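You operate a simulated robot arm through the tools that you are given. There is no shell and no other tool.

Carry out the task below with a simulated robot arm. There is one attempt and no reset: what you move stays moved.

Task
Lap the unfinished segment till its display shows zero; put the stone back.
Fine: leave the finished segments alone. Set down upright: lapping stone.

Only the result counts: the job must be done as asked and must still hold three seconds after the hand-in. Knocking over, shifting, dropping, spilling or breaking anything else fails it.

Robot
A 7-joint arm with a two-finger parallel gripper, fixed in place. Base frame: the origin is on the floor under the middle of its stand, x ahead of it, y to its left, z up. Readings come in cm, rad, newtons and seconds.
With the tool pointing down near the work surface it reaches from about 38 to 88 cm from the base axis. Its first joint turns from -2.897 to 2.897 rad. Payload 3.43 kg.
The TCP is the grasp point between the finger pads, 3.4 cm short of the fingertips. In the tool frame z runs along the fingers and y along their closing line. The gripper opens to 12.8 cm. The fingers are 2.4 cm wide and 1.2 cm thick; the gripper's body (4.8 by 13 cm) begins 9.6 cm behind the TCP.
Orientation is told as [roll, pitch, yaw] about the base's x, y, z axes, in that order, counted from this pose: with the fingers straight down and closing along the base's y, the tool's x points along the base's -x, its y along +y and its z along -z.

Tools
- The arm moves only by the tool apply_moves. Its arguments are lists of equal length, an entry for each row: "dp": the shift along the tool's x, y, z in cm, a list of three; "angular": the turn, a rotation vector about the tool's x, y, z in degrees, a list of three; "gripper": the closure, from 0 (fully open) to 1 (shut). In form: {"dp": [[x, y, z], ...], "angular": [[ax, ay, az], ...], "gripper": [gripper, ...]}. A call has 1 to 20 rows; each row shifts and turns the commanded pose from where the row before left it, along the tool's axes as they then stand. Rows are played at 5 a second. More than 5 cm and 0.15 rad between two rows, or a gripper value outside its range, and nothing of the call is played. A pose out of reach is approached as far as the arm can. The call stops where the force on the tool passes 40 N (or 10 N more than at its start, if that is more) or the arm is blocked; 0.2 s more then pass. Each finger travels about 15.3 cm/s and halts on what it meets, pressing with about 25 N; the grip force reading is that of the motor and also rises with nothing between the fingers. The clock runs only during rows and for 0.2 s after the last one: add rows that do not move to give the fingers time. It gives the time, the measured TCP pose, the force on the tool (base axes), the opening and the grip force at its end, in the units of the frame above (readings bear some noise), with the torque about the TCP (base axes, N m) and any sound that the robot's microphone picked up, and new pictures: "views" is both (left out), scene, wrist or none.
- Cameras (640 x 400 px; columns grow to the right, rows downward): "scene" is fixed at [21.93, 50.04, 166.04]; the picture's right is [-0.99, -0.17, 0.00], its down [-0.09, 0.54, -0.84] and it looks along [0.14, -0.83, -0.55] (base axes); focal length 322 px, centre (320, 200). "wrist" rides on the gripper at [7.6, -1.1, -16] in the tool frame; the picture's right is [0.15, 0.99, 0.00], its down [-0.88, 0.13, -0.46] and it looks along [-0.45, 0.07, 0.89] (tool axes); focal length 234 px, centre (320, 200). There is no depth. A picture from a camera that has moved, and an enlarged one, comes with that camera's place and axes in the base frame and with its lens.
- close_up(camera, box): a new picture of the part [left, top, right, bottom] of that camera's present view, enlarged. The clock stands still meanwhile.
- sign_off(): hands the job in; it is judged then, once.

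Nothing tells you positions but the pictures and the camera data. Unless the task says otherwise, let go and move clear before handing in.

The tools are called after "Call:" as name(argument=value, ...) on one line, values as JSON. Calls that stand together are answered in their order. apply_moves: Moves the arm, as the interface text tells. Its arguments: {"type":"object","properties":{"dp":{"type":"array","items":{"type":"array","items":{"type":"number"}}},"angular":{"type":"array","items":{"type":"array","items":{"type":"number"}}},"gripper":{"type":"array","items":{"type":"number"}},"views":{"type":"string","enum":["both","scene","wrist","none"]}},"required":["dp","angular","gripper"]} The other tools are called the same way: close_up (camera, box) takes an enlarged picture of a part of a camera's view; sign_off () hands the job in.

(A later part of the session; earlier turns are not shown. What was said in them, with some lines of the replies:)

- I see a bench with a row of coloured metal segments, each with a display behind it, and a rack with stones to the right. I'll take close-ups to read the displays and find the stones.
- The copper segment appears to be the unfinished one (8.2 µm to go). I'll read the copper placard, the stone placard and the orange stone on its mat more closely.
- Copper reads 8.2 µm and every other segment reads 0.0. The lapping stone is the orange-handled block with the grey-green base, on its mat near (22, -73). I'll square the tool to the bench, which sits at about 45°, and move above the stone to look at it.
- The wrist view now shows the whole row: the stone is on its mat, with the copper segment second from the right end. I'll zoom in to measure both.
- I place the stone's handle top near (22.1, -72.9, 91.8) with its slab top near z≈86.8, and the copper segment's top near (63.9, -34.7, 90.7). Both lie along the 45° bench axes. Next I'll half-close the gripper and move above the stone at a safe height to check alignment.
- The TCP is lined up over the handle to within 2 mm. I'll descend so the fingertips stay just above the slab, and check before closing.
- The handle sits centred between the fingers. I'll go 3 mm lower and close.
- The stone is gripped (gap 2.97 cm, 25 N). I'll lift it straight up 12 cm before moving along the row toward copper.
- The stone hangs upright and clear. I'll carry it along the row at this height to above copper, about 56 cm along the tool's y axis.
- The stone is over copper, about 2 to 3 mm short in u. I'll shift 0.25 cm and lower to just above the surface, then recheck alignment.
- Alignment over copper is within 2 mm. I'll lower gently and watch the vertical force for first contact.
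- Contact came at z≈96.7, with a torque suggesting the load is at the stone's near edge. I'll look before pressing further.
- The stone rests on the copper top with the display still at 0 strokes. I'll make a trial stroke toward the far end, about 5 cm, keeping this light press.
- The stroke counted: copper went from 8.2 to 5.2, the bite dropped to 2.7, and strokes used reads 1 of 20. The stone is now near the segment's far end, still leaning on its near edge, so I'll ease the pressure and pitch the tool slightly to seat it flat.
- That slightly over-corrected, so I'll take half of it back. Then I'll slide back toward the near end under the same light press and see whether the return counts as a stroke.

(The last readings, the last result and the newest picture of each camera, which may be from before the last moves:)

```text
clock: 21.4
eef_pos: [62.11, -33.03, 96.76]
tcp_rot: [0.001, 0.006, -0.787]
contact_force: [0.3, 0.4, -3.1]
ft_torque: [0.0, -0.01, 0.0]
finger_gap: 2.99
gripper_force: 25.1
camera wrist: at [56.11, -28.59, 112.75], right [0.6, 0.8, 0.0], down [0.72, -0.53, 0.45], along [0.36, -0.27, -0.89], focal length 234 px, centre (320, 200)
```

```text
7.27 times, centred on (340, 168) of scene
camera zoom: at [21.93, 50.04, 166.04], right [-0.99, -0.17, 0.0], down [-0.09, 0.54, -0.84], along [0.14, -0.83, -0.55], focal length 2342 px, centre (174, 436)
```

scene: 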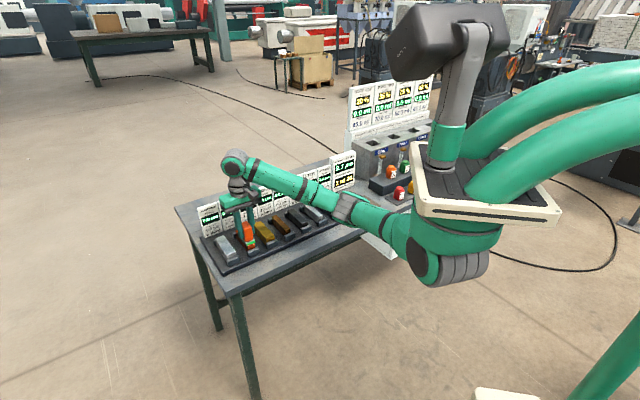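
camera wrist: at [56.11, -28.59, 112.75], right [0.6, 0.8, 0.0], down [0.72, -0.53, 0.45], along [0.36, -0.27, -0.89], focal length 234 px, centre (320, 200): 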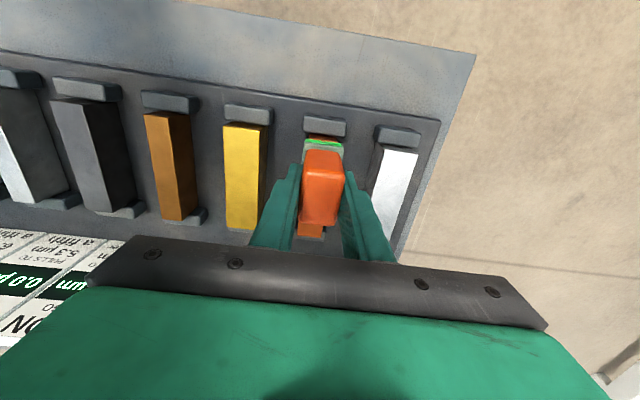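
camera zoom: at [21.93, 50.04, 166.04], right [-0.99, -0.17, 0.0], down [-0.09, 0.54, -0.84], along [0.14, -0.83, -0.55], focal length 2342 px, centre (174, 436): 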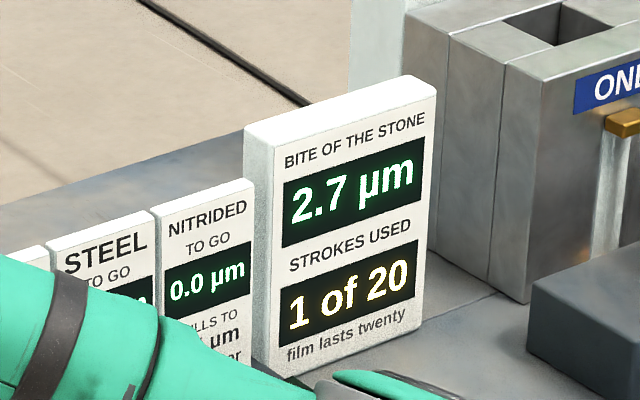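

The return did not count and contact was lost by the end, so it still reads 1 of 20 and 5.2 µm. I'm back at the near end just above the surface. I'll lower slightly to regain a light press.

Call:
apply_moves(dp=[[0, 0, 0.1], [0, 0, 0.08], [0, 0, 0]], angular=[[0, 0, 0], [0, 0, 0], [0, 0, 0]], gripper=[1, 1, 1], views="none")

```text
clock: 22.2
eef_pos: [62.16, -33.06, 96.66]
tcp_rot: [0.003, 0.005, -0.787]
contact_force: [-3.0, 2.3, 15.3]
ft_torque: [-0.2, -0.13, 0.01]
finger_gap: 2.97
gripper_force: 25.2
```

Contact is regained but a little firm, at about 15 N. I'll ease it by 0.05 cm and make the second stroke forward.

Call:
apply_moves(dp=[[0, 0, -0.05], [-0.4, 0, 0], [-0.5, 0, 0], [-0.5, 0, 0], [-0.5, 0, 0], [-0.5, 0, 0], [-0.5, 0, 0], [-0.5, 0, 0], [-0.5, 0, 0], [-0.5, 0, 0], [-0.4, 0, 0], [0, 0, 0]], angular=[[0, 0, 0], [0, 0, 0], [0, 0, 0], [0, 0, 0], [0, 0, 0], [0, 0, 0], [0, 0, 0], [0, 0, 0], [0, 0, 0], [0, 0, 0], [0, 0, 0], [0, 0, 0]], gripper=[1, 1, 1, 1, 1, 1, 1, 1, 1, 1, 1, 1])

Call:
close_up(camera="scene", box=[205, 180, 285, 260])

Call:
close_up(camera="scene", box=[315, 140, 365, 195])

```text
clock: 24.8
eef_pos: [65.57, -36.37, 96.57]
tcp_rot: [0.001, 0.007, -0.784]
contact_force: [-4.4, 3.1, 17.8]
ft_torque: [-0.17, -0.05, -0.03]
finger_gap: 2.97
gripper_force: 25.3
camera wrist: at [59.48, -31.94, 112.67], right [0.6, 0.8, 0.0], down [0.72, -0.53, 0.45], along [0.36, -0.27, -0.89], focal length 234 px, centre (320, 200)
```

scene: 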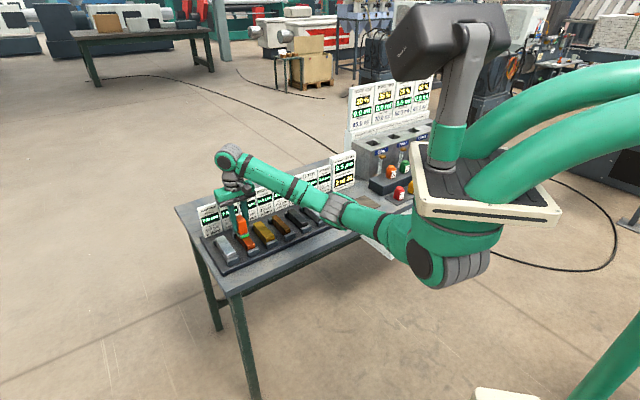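
wrist: 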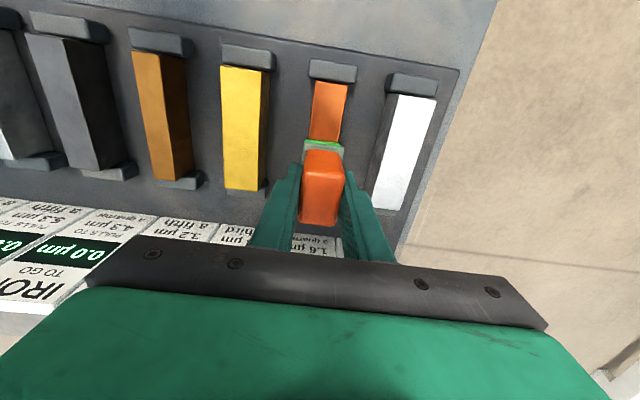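

```text
5.00 times, centred on (245, 220) of scene
camera zoom: at [21.93, 50.04, 166.04], right [-0.99, -0.17, 0.0], down [-0.09, 0.54, -0.84], along [0.14, -0.83, -0.55], focal length 1610 px, centre (695, 100)
```

zoom: 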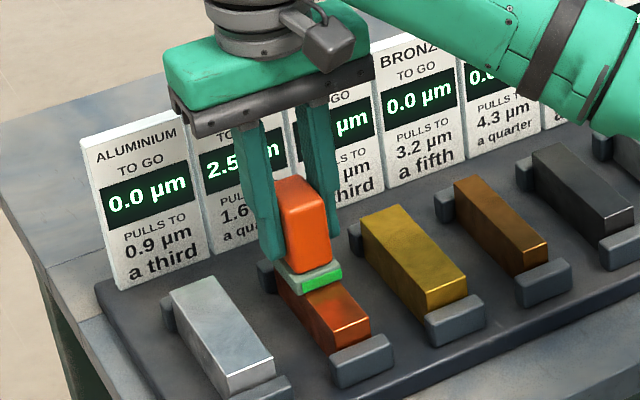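

```text
7.27 times, centred on (340, 168) of scene
camera zoom: at [21.93, 50.04, 166.04], right [-0.99, -0.17, 0.0], down [-0.09, 0.54, -0.84], along [0.14, -0.83, -0.55], focal length 2342 px, centre (174, 436)
```

zoom: 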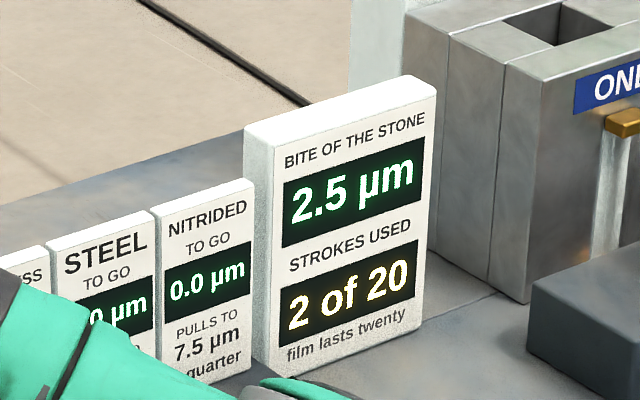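

That makes 2 of 20 strokes, with copper at about 2.5 µm and the bite at 2.5, so one more stroke should bring it to zero. I'll lift clear, return to the near end in the air and come back down lightly.

Call:
apply_moves(dp=[[0, 0, -0.5], [0, 0, -0.7], [1.2, 0, 0], [1.2, 0, 0], [1.2, 0, 0], [1.2, 0, 0], [0, 0, 0], [0, 0, 0]], angular=[[0, 0, 0], [0, 0, 0], [0, 0, 0], [0, 0, 0], [0, 0, 0], [0, 0, 0], [0, 0, 0], [0, 0, 0]], gripper=[1, 1, 1, 1, 1, 1, 1, 1])

Call:
close_up(camera="scene", box=[205, 180, 285, 260])

Call:
close_up(camera="scene", box=[315, 140, 365, 195])

Call:
close_up(camera="wrist", box=[220, 60, 420, 230])

```text
clock: 26.6
eef_pos: [62.13, -33.02, 97.84]
tcp_rot: [-0.001, 0.007, -0.786]
contact_force: [0.6, 0.2, -3.2]
ft_torque: [0.02, 0.02, -0.05]
finger_gap: 2.98
gripper_force: 25.2
camera wrist: at [56.08, -28.57, 113.8], right [0.6, 0.8, 0.0], down [0.72, -0.53, 0.45], along [0.36, -0.27, -0.89], focal length 234 px, centre (320, 200)
```

scene: 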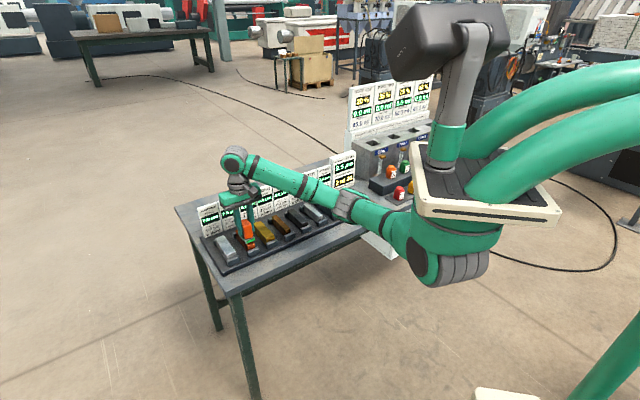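
wrist: 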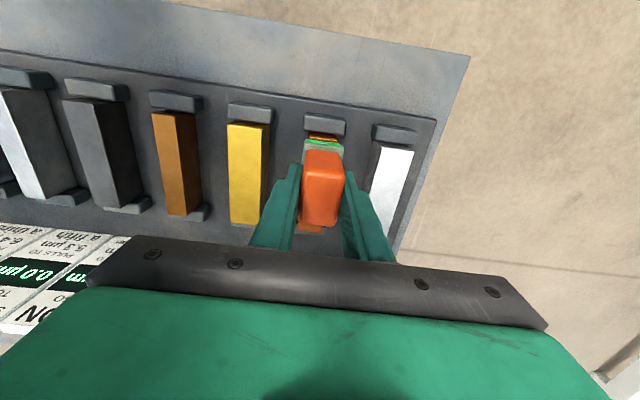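

```text
5.00 times, centred on (245, 220) of scene
camera zoom: at [21.93, 50.04, 166.04], right [-0.99, -0.17, 0.0], down [-0.09, 0.54, -0.84], along [0.14, -0.83, -0.55], focal length 1610 px, centre (695, 100)
```

zoom: 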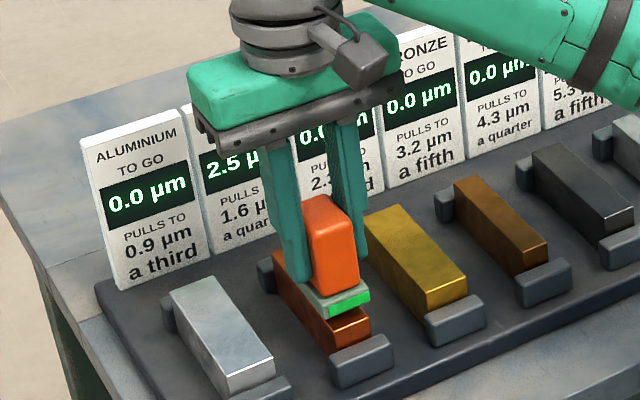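

```text
7.27 times, centred on (340, 168) of scene
camera zoom: at [21.93, 50.04, 166.04], right [-0.99, -0.17, 0.0], down [-0.09, 0.54, -0.84], along [0.14, -0.83, -0.55], focal length 2342 px, centre (174, 436)
```

zoom: 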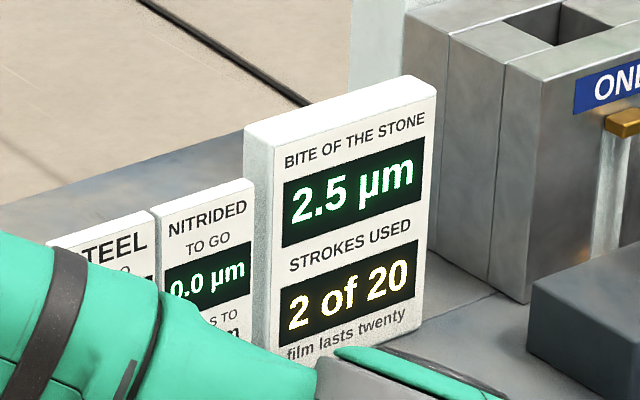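

```text
2.35 times, centred on (320, 145) of wrist
camera zoom: at [56.08, -28.57, 113.8], right [0.6, 0.8, 0.0], down [0.72, -0.53, 0.45], along [0.36, -0.27, -0.89], focal length 551 px, centre (320, 329)
```

zoom: 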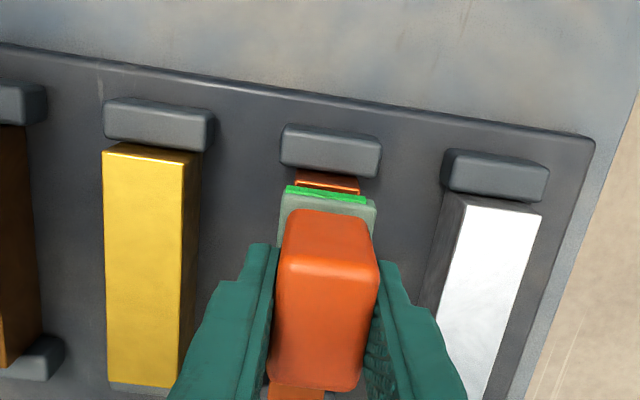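

Copper shows 2.5 µm, the bite is 2.5 and strokes used reads 2 of 20. I'll lower to a light contact at the near end.

Call:
apply_moves(dp=[[0, 0, 0.6], [0, 0, 0.4], [0, 0, 0.18], [0, 0, 0]], angular=[[0, 0, 0], [0, 0, 0], [0, 0, 0], [0, 0, 0]], gripper=[1, 1, 1, 1], views="none")

```text
clock: 27.6
eef_pos: [62.18, -32.91, 96.47]
tcp_rot: [0.001, 0.007, -0.786]
contact_force: [-0.6, 1.2, 2.8]
ft_torque: [-0.09, -0.03, -0.02]
finger_gap: 2.98
gripper_force: 25.0
```

Light contact is made. Now for the third stroke forward, with the same travel as before.

Call:
apply_moves(dp=[[0, 0, 0.03], [-0.4, 0, 0], [-0.5, 0, 0], [-0.5, 0, 0], [-0.5, 0, 0], [-0.5, 0, 0], [-0.5, 0, 0], [-0.5, 0, 0], [-0.5, 0, 0], [-0.5, 0, 0], [-0.4, 0, 0], [0, 0, 0]], angular=[[0, 0, 0], [0, 0, 0], [0, 0, 0], [0, 0, 0], [0, 0, 0], [0, 0, 0], [0, 0, 0], [0, 0, 0], [0, 0, 0], [0, 0, 0], [0, 0, 0], [0, 0, 0]], gripper=[1, 1, 1, 1, 1, 1, 1, 1, 1, 1, 1, 1])

Call:
close_up(camera="scene", box=[205, 180, 285, 260])

Call:
close_up(camera="scene", box=[315, 140, 365, 195])

```text
clock: 30.2
eef_pos: [65.53, -36.41, 96.68]
tcp_rot: [-0.001, 0.007, -0.786]
contact_force: [-3.5, 3.6, 16.1]
ft_torque: [-0.18, -0.09, 0.04]
finger_gap: 2.97
gripper_force: 24.9
camera wrist: at [59.48, -31.97, 112.66], right [0.6, 0.8, 0.0], down [0.72, -0.53, 0.45], along [0.36, -0.27, -0.89], focal length 234 px, centre (320, 200)
```

scene: 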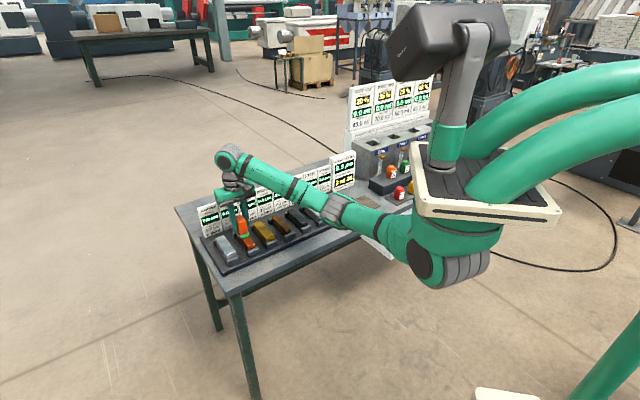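
wrist: 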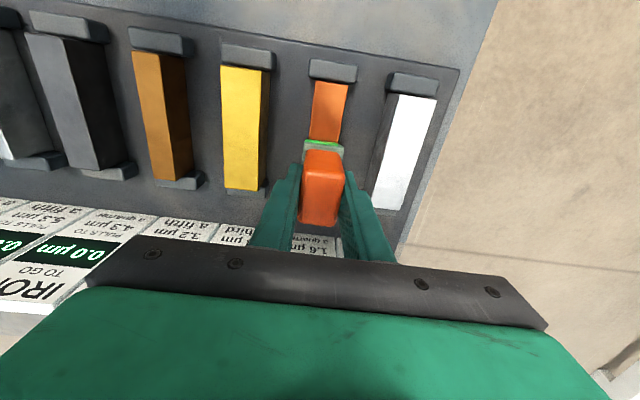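

```text
5.00 times, centred on (245, 220) of scene
camera zoom: at [21.93, 50.04, 166.04], right [-0.99, -0.17, 0.0], down [-0.09, 0.54, -0.84], along [0.14, -0.83, -0.55], focal length 1610 px, centre (695, 100)
```

zoom: 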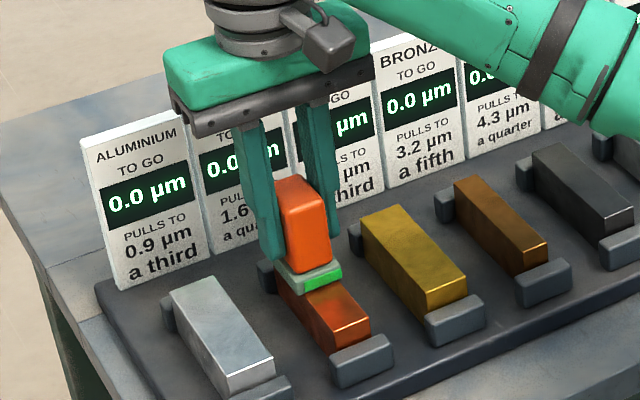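

```text
7.27 times, centred on (340, 168) of scene
camera zoom: at [21.93, 50.04, 166.04], right [-0.99, -0.17, 0.0], down [-0.09, 0.54, -0.84], along [0.14, -0.83, -0.55], focal length 2342 px, centre (174, 436)
```

zoom: 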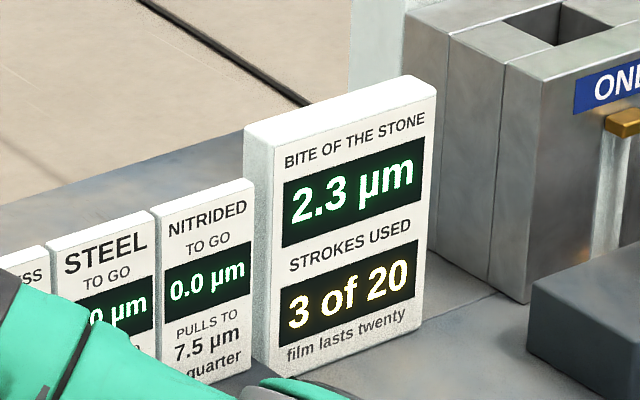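

Copper now reads 0.0 µm with 3 of 20 strokes used. I'll lift the stone straight up clear of the row and confirm the displays.

Call:
apply_moves(dp=[[0, 0, -0.5], [0, 0, -1.5], [0, 0, -2.5], [0, 0, -2.3], [2.4, 0, 0], [2.43, 0, 0], [0, 0, 0], [0, 0, 0]], angular=[[0, 0, 0], [0, 0, 0], [0, -0.2, 0], [0, 0, 0], [0, 0, 0], [0, 0, 0], [0, 0, 0], [0, 0, 0]], gripper=[1, 1, 1, 1, 1, 1, 1, 1])

Call:
close_up(camera="scene", box=[190, 160, 300, 260])

```text
clock: 32.0
eef_pos: [62.2, -33.06, 103.44]
tcp_rot: [0.0, 0.002, -0.787]
contact_force: [0.1, 0.1, -2.8]
ft_torque: [-0.01, 0.02, 0.04]
finger_gap: 2.99
gripper_force: 25.2
camera wrist: at [56.1, -28.55, 119.37], right [0.6, 0.8, 0.0], down [0.72, -0.53, 0.45], along [0.36, -0.27, -0.89], focal length 234 px, centre (320, 200)
```

scene: 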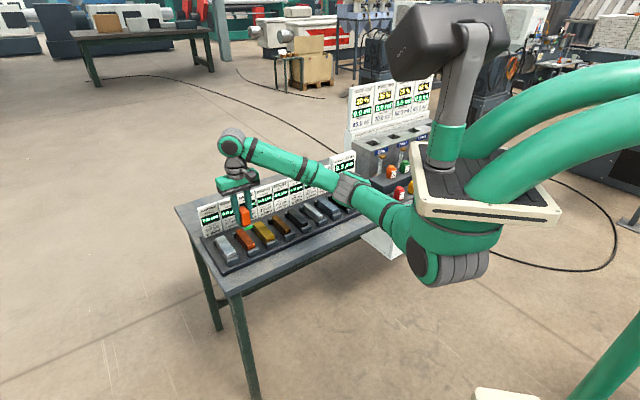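
wrist: 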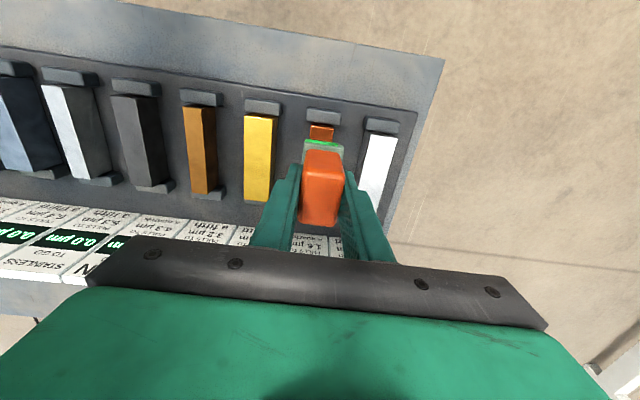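

```text
4.00 times, centred on (245, 210) of scene
camera zoom: at [21.93, 50.04, 166.04], right [-0.99, -0.17, 0.0], down [-0.09, 0.54, -0.84], along [0.14, -0.83, -0.55], focal length 1288 px, centre (620, 160)
```

zoom: 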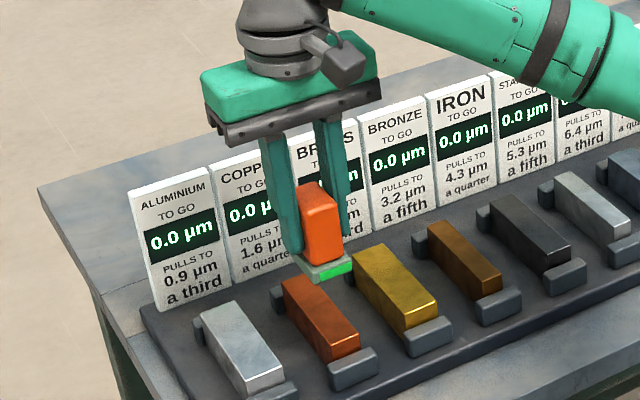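

The stone is lifted and copper still shows 0.0. Now I'll carry the stone back along the row to above its mat.

Call:
apply_moves(dp=[[0, -2.2, 0], [0, -4, 0], [0, -4, 0], [0, -4, 0], [0, -4, 0], [0, -4, 0], [0, -4, 0], [0, -4, 0], [0, -4, 0], [0, -4, 0], [0, -4, 0], [0, -4, 0], [0, -4, 0], [0, -3.7, 0], [0.1, -2.6, 0], [0, 0, 0], [0, 0, 0]], angular=[[0, 0, 0], [0, 0, 0], [0, 0, 0], [0, 0, 0], [0, 0, 0], [0, 0, 0], [0, 0, 0], [0, 0, 0], [0, 0, 0], [0, 0, 0], [0, 0, 0], [0, 0, 0], [0, 0, 0], [0, 0, 0], [0, 0, 0], [0, 0, 0], [0, 0, 0]], gripper=[1, 1, 1, 1, 1, 1, 1, 1, 1, 1, 1, 1, 1, 1, 1, 1, 1])

Call:
close_up(camera="scene", box=[330, 120, 410, 215])

Call:
close_up(camera="wrist", box=[220, 80, 420, 230])

Call:
close_up(camera="scene", box=[190, 160, 340, 270])

```text
clock: 35.6
eef_pos: [22.0, -72.9, 103.35]
tcp_rot: [0.002, 0.004, -0.786]
contact_force: [-0.1, -0.2, -3.5]
ft_torque: [0.04, 0.01, -0.02]
finger_gap: 2.97
gripper_force: 25.2
camera wrist: at [15.95, -68.46, 119.38], right [0.6, 0.8, 0.0], down [0.72, -0.53, 0.45], along [0.36, -0.27, -0.89], focal length 234 px, centre (320, 200)
```

scene: 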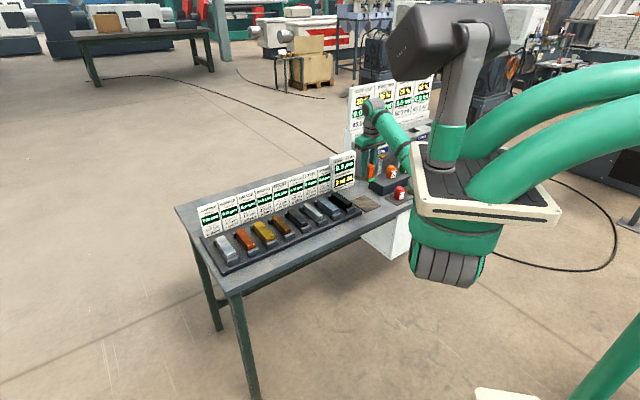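
wrist: 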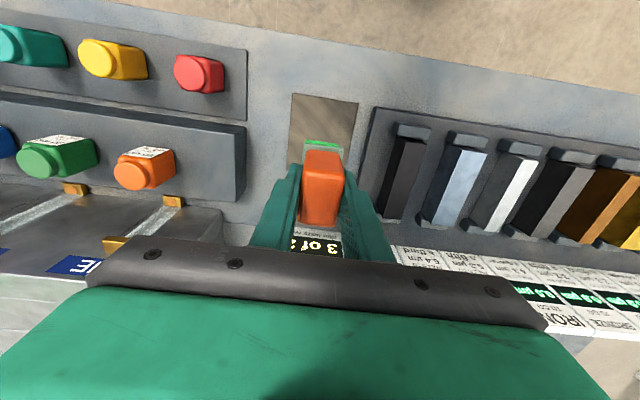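

```text
4.21 times, centred on (370, 168) of scene
camera zoom: at [21.93, 50.04, 166.04], right [-0.99, -0.17, 0.0], down [-0.09, 0.54, -0.84], along [0.14, -0.83, -0.55], focal length 1356 px, centre (110, 337)
```

zoom: 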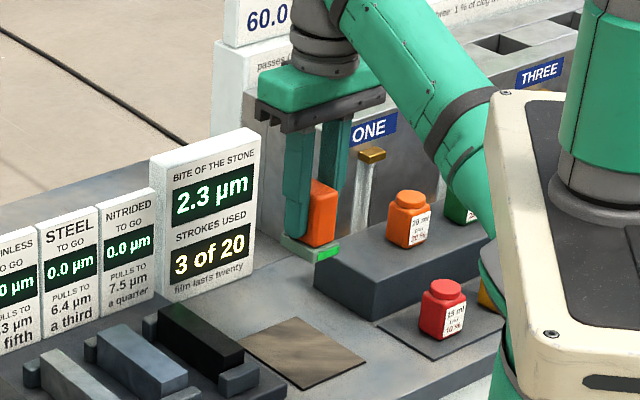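

```text
2.67 times, centred on (320, 155) of wrist
camera zoom: at [15.95, -68.46, 119.38], right [0.6, 0.8, 0.0], down [0.72, -0.53, 0.45], along [0.36, -0.27, -0.89], focal length 624 px, centre (320, 320)
```

zoom: 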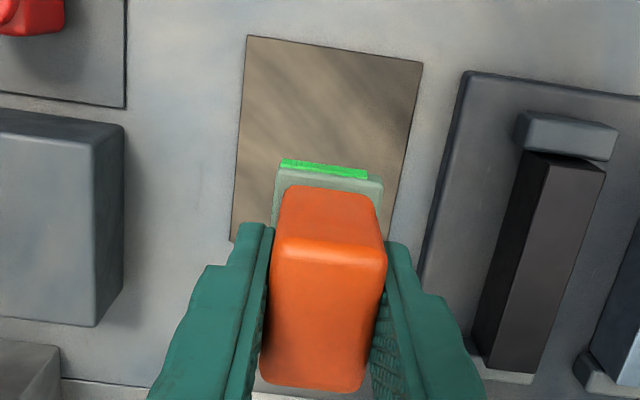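

```text
3.64 times, centred on (265, 215) of scene
camera zoom: at [21.93, 50.04, 166.04], right [-0.99, -0.17, 0.0], down [-0.09, 0.54, -0.84], along [0.14, -0.83, -0.55], focal length 1171 px, centre (520, 146)
```

zoom: 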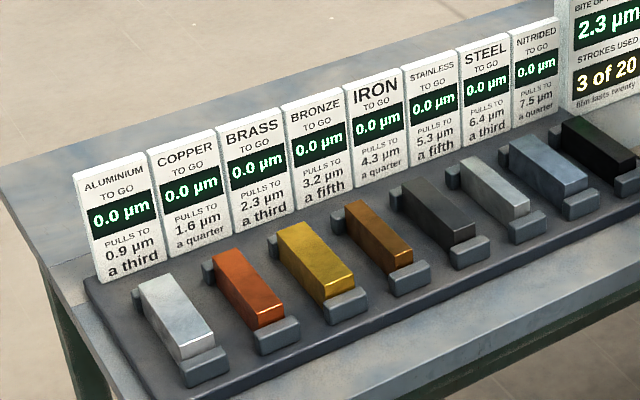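

All eight displays read 0.0 and the stone hangs above its mat. I'll lower it to just above contact, with a small correction back to the original spot.

Call:
apply_moves(dp=[[-0.15, 0.1, 2.5], [0, 0, 3], [0, 0, 3], [0, 0, 2], [0, 0, 0.8], [0, 0, 0.4], [0, 0, 0], [0, 0, 0]], angular=[[0, 0, 0], [0, 0, 0], [0, 0, 0], [0, 0, 0], [0, 0, 0], [0, 0, 0], [0, 0, 0], [0, 0, 0]], gripper=[1, 1, 1, 1, 1, 1, 1, 1])

Call:
close_up(camera="scene", box=[330, 140, 410, 215])

Call:
close_up(camera="wrist", box=[220, 80, 420, 230])

```text
clock: 37.4
eef_pos: [22.29, -72.83, 91.68]
tcp_rot: [0.0, 0.005, -0.785]
contact_force: [-0.3, -0.5, -2.7]
ft_torque: [0.0, -0.04, -0.01]
finger_gap: 3.01
gripper_force: 25.7
camera wrist: at [16.24, -68.39, 107.66], right [0.6, 0.8, 0.0], down [0.72, -0.53, 0.45], along [0.36, -0.27, -0.89], focal length 234 px, centre (320, 200)
```

scene: 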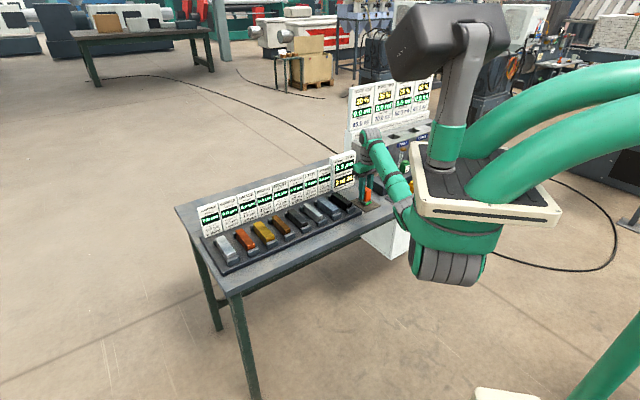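
wrist: 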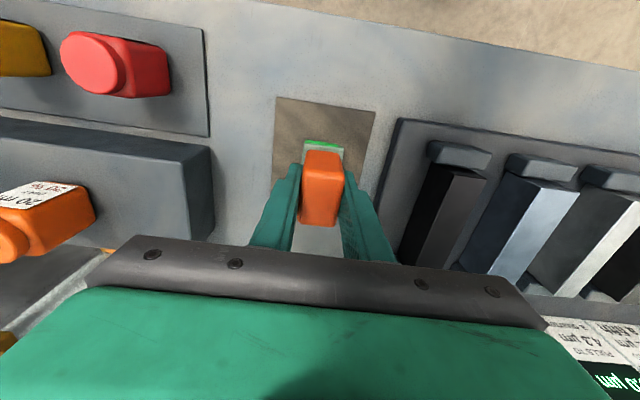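

```text
5.33 times, centred on (370, 178) of scene
camera zoom: at [21.93, 50.04, 166.04], right [-0.99, -0.17, 0.0], down [-0.09, 0.54, -0.84], along [0.14, -0.83, -0.55], focal length 1718 px, centre (53, 320)
```

zoom: 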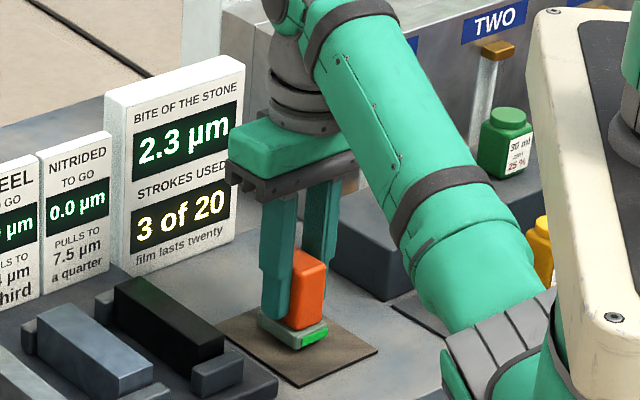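

```text
2.67 times, centred on (320, 155) of wrist
camera zoom: at [16.24, -68.39, 107.66], right [0.6, 0.8, 0.0], down [0.72, -0.53, 0.45], along [0.36, -0.27, -0.89], focal length 624 px, centre (320, 320)
```

zoom: 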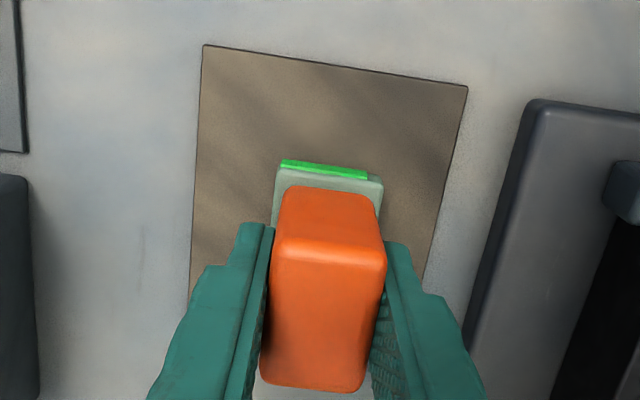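

The stone is over its original spot, about 5 mm up. I'll lower slowly to contact.

Call:
apply_moves(dp=[[0, 0, 0.2], [0, 0, 0.15], [0, 0, 0.1], [0, 0, 0]], angular=[[0, 0, 0], [0, 0, 0], [0, 0, 0], [0, 0, 0]], gripper=[1, 1, 1, 1], views="none")

```text
clock: 38.4
eef_pos: [21.99, -72.96, 91.29]
tcp_rot: [0.002, 0.003, -0.787]
contact_force: [0.6, 0.0, -3.1]
ft_torque: [0.01, 0.02, 0.01]
finger_gap: 2.98
gripper_force: 25.4
```

Call:
apply_moves(dp=[[0, 0, 0.1], [0, 0, 0.05], [0, 0, 0]], angular=[[0, 0, 0], [0, 0, 0], [0, 0, 0]], gripper=[1, 1, 1], views="none")

```text
clock: 39.2
eef_pos: [22.17, -72.85, 91.17]
tcp_rot: [0.001, 0.004, -0.785]
contact_force: [-0.1, -0.5, -2.2]
ft_torque: [0.01, 0.02, -0.01]
finger_gap: 2.97
gripper_force: 25.4
```

The force is just beginning to shift at z≈91.17, which is near the original grip height. I'll go down in fine steps until the mat takes the weight.

Call:
apply_moves(dp=[[0, 0, 0.05], [0, 0, 0.05], [0, 0, 0]], angular=[[0, 0, 0], [0, 0, 0], [0, 0, 0]], gripper=[1, 1, 1], views="none")

```text
clock: 40.0
eef_pos: [22.21, -73.05, 91.07]
tcp_rot: [-0.001, 0.003, -0.786]
contact_force: [0.5, 0.2, 1.7]
ft_torque: [0.13, 0.06, -0.05]
finger_gap: 2.99
gripper_force: 25.3
```

The stone is in contact with the mat (force +1.7 N). I'll open the fingers gradually to release it.

Call:
apply_moves(dp=[[0, 0, 0], [0, 0, 0], [0, 0, 0], [0, 0, 0], [0, 0, 0], [0, 0, 0]], angular=[[0, 0, 0], [0, 0, 0], [0, 0, 0], [0, 0, 0], [0, 0, 0], [0, 0, 0]], gripper=[0.76, 0.7, 0.6, 0.5, 0.5, 0.5])

Call:
close_up(camera="wrist", box=[220, 80, 420, 230])

Call:
close_up(camera="scene", box=[330, 140, 410, 215])

```text
clock: 41.4
eef_pos: [22.27, -72.94, 90.95]
tcp_rot: [0.001, 0.003, -0.786]
contact_force: [-0.2, 0.3, 0.9]
ft_torque: [0.03, 0.03, 0.0]
finger_gap: 6.41
gripper_force: 0.1
camera wrist: at [16.14, -68.39, 106.97], right [0.6, 0.8, 0.0], down [0.72, -0.53, 0.45], along [0.36, -0.27, -0.89], focal length 234 px, centre (320, 200)
```

scene: 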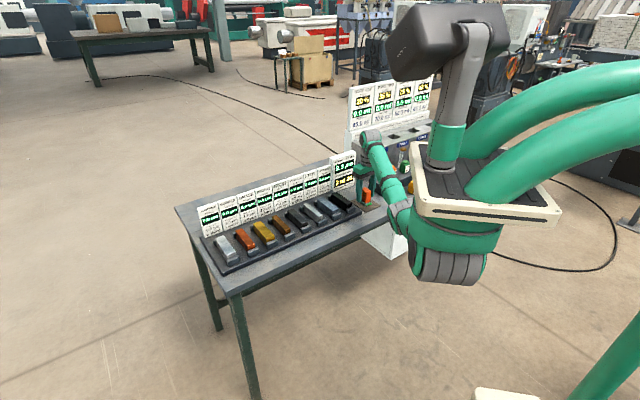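
wrist: 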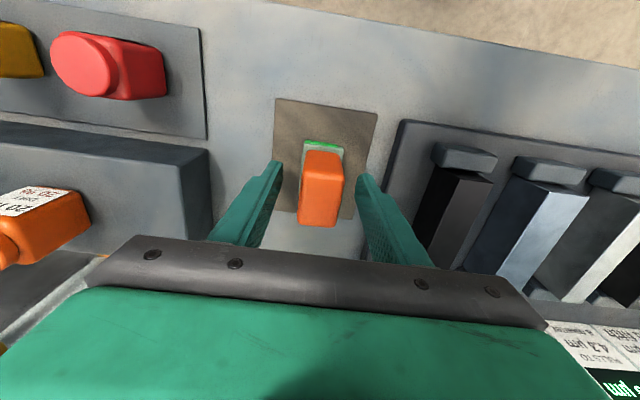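

```text
2.67 times, centred on (320, 155) of wrist
camera zoom: at [16.14, -68.39, 106.97], right [0.6, 0.8, 0.0], down [0.72, -0.53, 0.45], along [0.36, -0.27, -0.89], focal length 624 px, centre (320, 320)
```

zoom: 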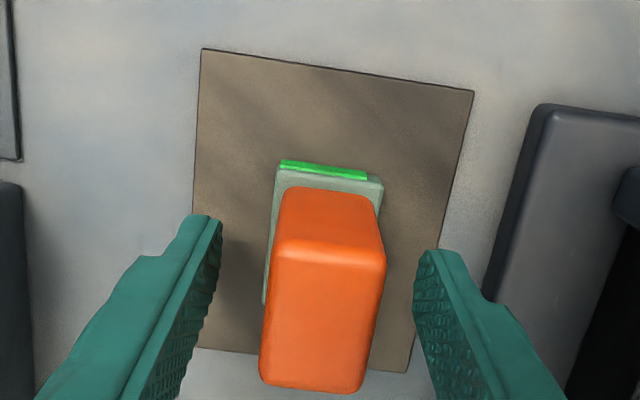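

```text
5.33 times, centred on (370, 178) of scene
camera zoom: at [21.93, 50.04, 166.04], right [-0.99, -0.17, 0.0], down [-0.09, 0.54, -0.84], along [0.14, -0.83, -0.55], focal length 1718 px, centre (53, 320)
```

zoom: 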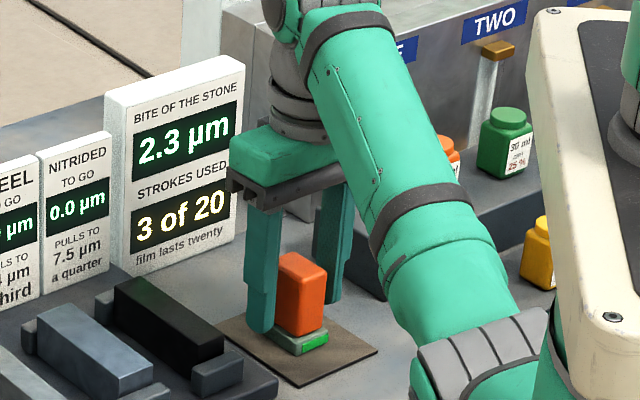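

The stone stands upright on its mat, released. I'll raise the hand straight up and clear, then do a final check.

Call:
apply_moves(dp=[[0, 0, -1], [0, 0, -2], [0, 0, -3], [0, 0, -3], [0, 0, -3], [0, 0, -3], [0, 0, -3], [3, 3, -2], [3, 3, 0], [0, 0, 0], [0, 0, 0], [0, 0, 0]], angular=[[0, 0, 0], [0, 0, 0], [0, 0, 0], [0, 0, 0], [0, 0, 0], [0, 0, 0], [0, 0, 0], [0, 0, 0], [0, 0, 0], [0, 0, 0], [0, 0, 0], [0, 0, 0]], gripper=[0.5, 0.5, 0.5, 0.5, 0.5, 0.5, 0.5, 0.5, 0.5, 0.5, 0.5, 0.5])

Call:
close_up(camera="scene", box=[330, 130, 420, 215])

Call:
close_up(camera="scene", box=[190, 160, 340, 270])

Call:
close_up(camera="wrist", box=[200, 60, 400, 200])

```text
clock: 44.0
eef_pos: [22.21, -64.38, 110.99]
tcp_rot: [0.002, 0.004, -0.788]
contact_force: [-0.3, 0.6, 0.5]
ft_torque: [0.0, 0.0, 0.0]
finger_gap: 6.4
gripper_force: 0.1
camera wrist: at [16.17, -59.94, 126.94], right [0.6, 0.8, 0.0], down [0.72, -0.53, 0.45], along [0.36, -0.27, -0.89], focal length 234 px, centre (320, 200)
```

scene: 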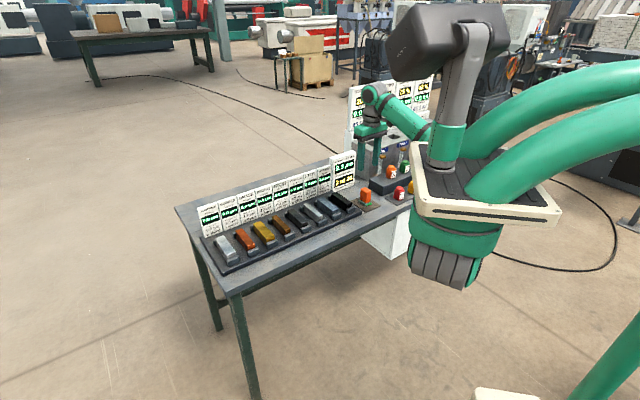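
wrist: 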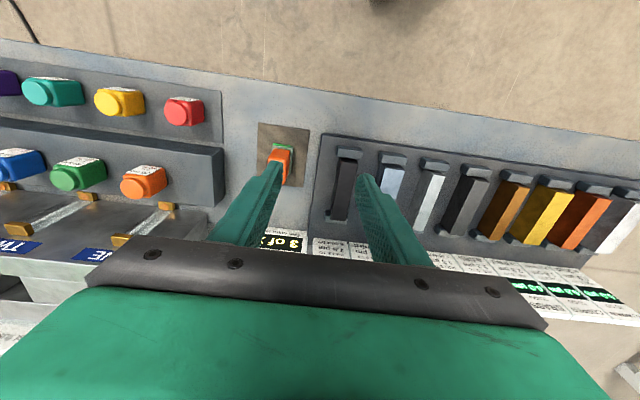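

```text
4.71 times, centred on (375, 172) of scene
camera zoom: at [21.93, 50.04, 166.04], right [-0.99, -0.17, 0.0], down [-0.09, 0.54, -0.84], along [0.14, -0.83, -0.55], focal length 1516 px, centre (61, 329)
```

zoom: 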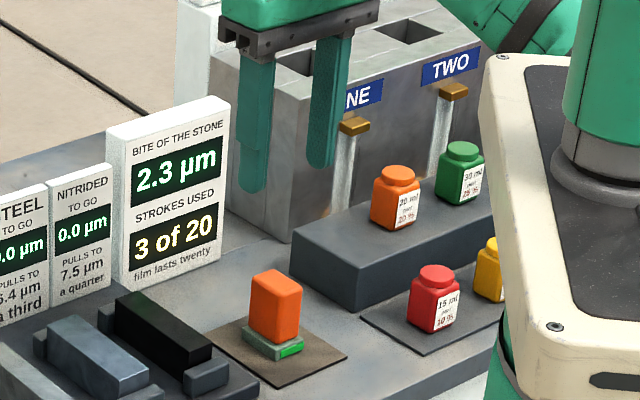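

```text
3.64 times, centred on (265, 215) of scene
camera zoom: at [21.93, 50.04, 166.04], right [-0.99, -0.17, 0.0], down [-0.09, 0.54, -0.84], along [0.14, -0.83, -0.55], focal length 1171 px, centre (520, 146)
```

zoom: 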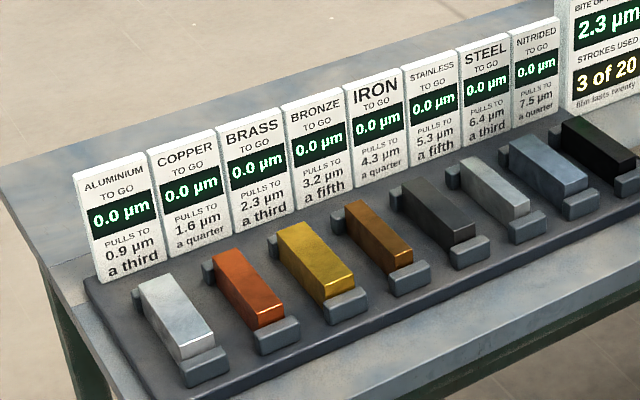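

```text
2.86 times, centred on (300, 130) of wrist
camera zoom: at [16.17, -59.94, 126.94], right [0.6, 0.8, 0.0], down [0.72, -0.53, 0.45], along [0.36, -0.27, -0.89], focal length 669 px, centre (377, 400)
```

zoom: 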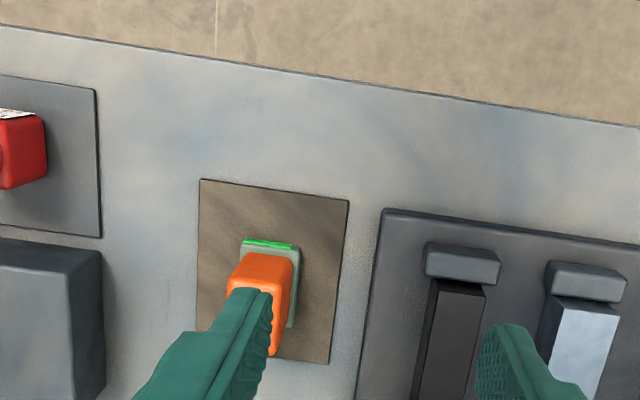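

Every display reads 0.0 µm, copper included. The stone stands upright on its mat where it started, the hand is clear and nothing else has moved, so I'm handing in.

Call:
sign_off()

```text
The job is handed in.
```

The copper segment is lapped to zero: its display went from 8.2 to 0.0 µm in three strokes. The other seven displays still read 0.0; I only used the stone on copper.

The lapping stone is back on its mat, upright and in its original spot. The hand was clear of everything at hand-in, and nothing else on the bench appeared to have moved. The result has not come back yet, so I can't confirm it passed.
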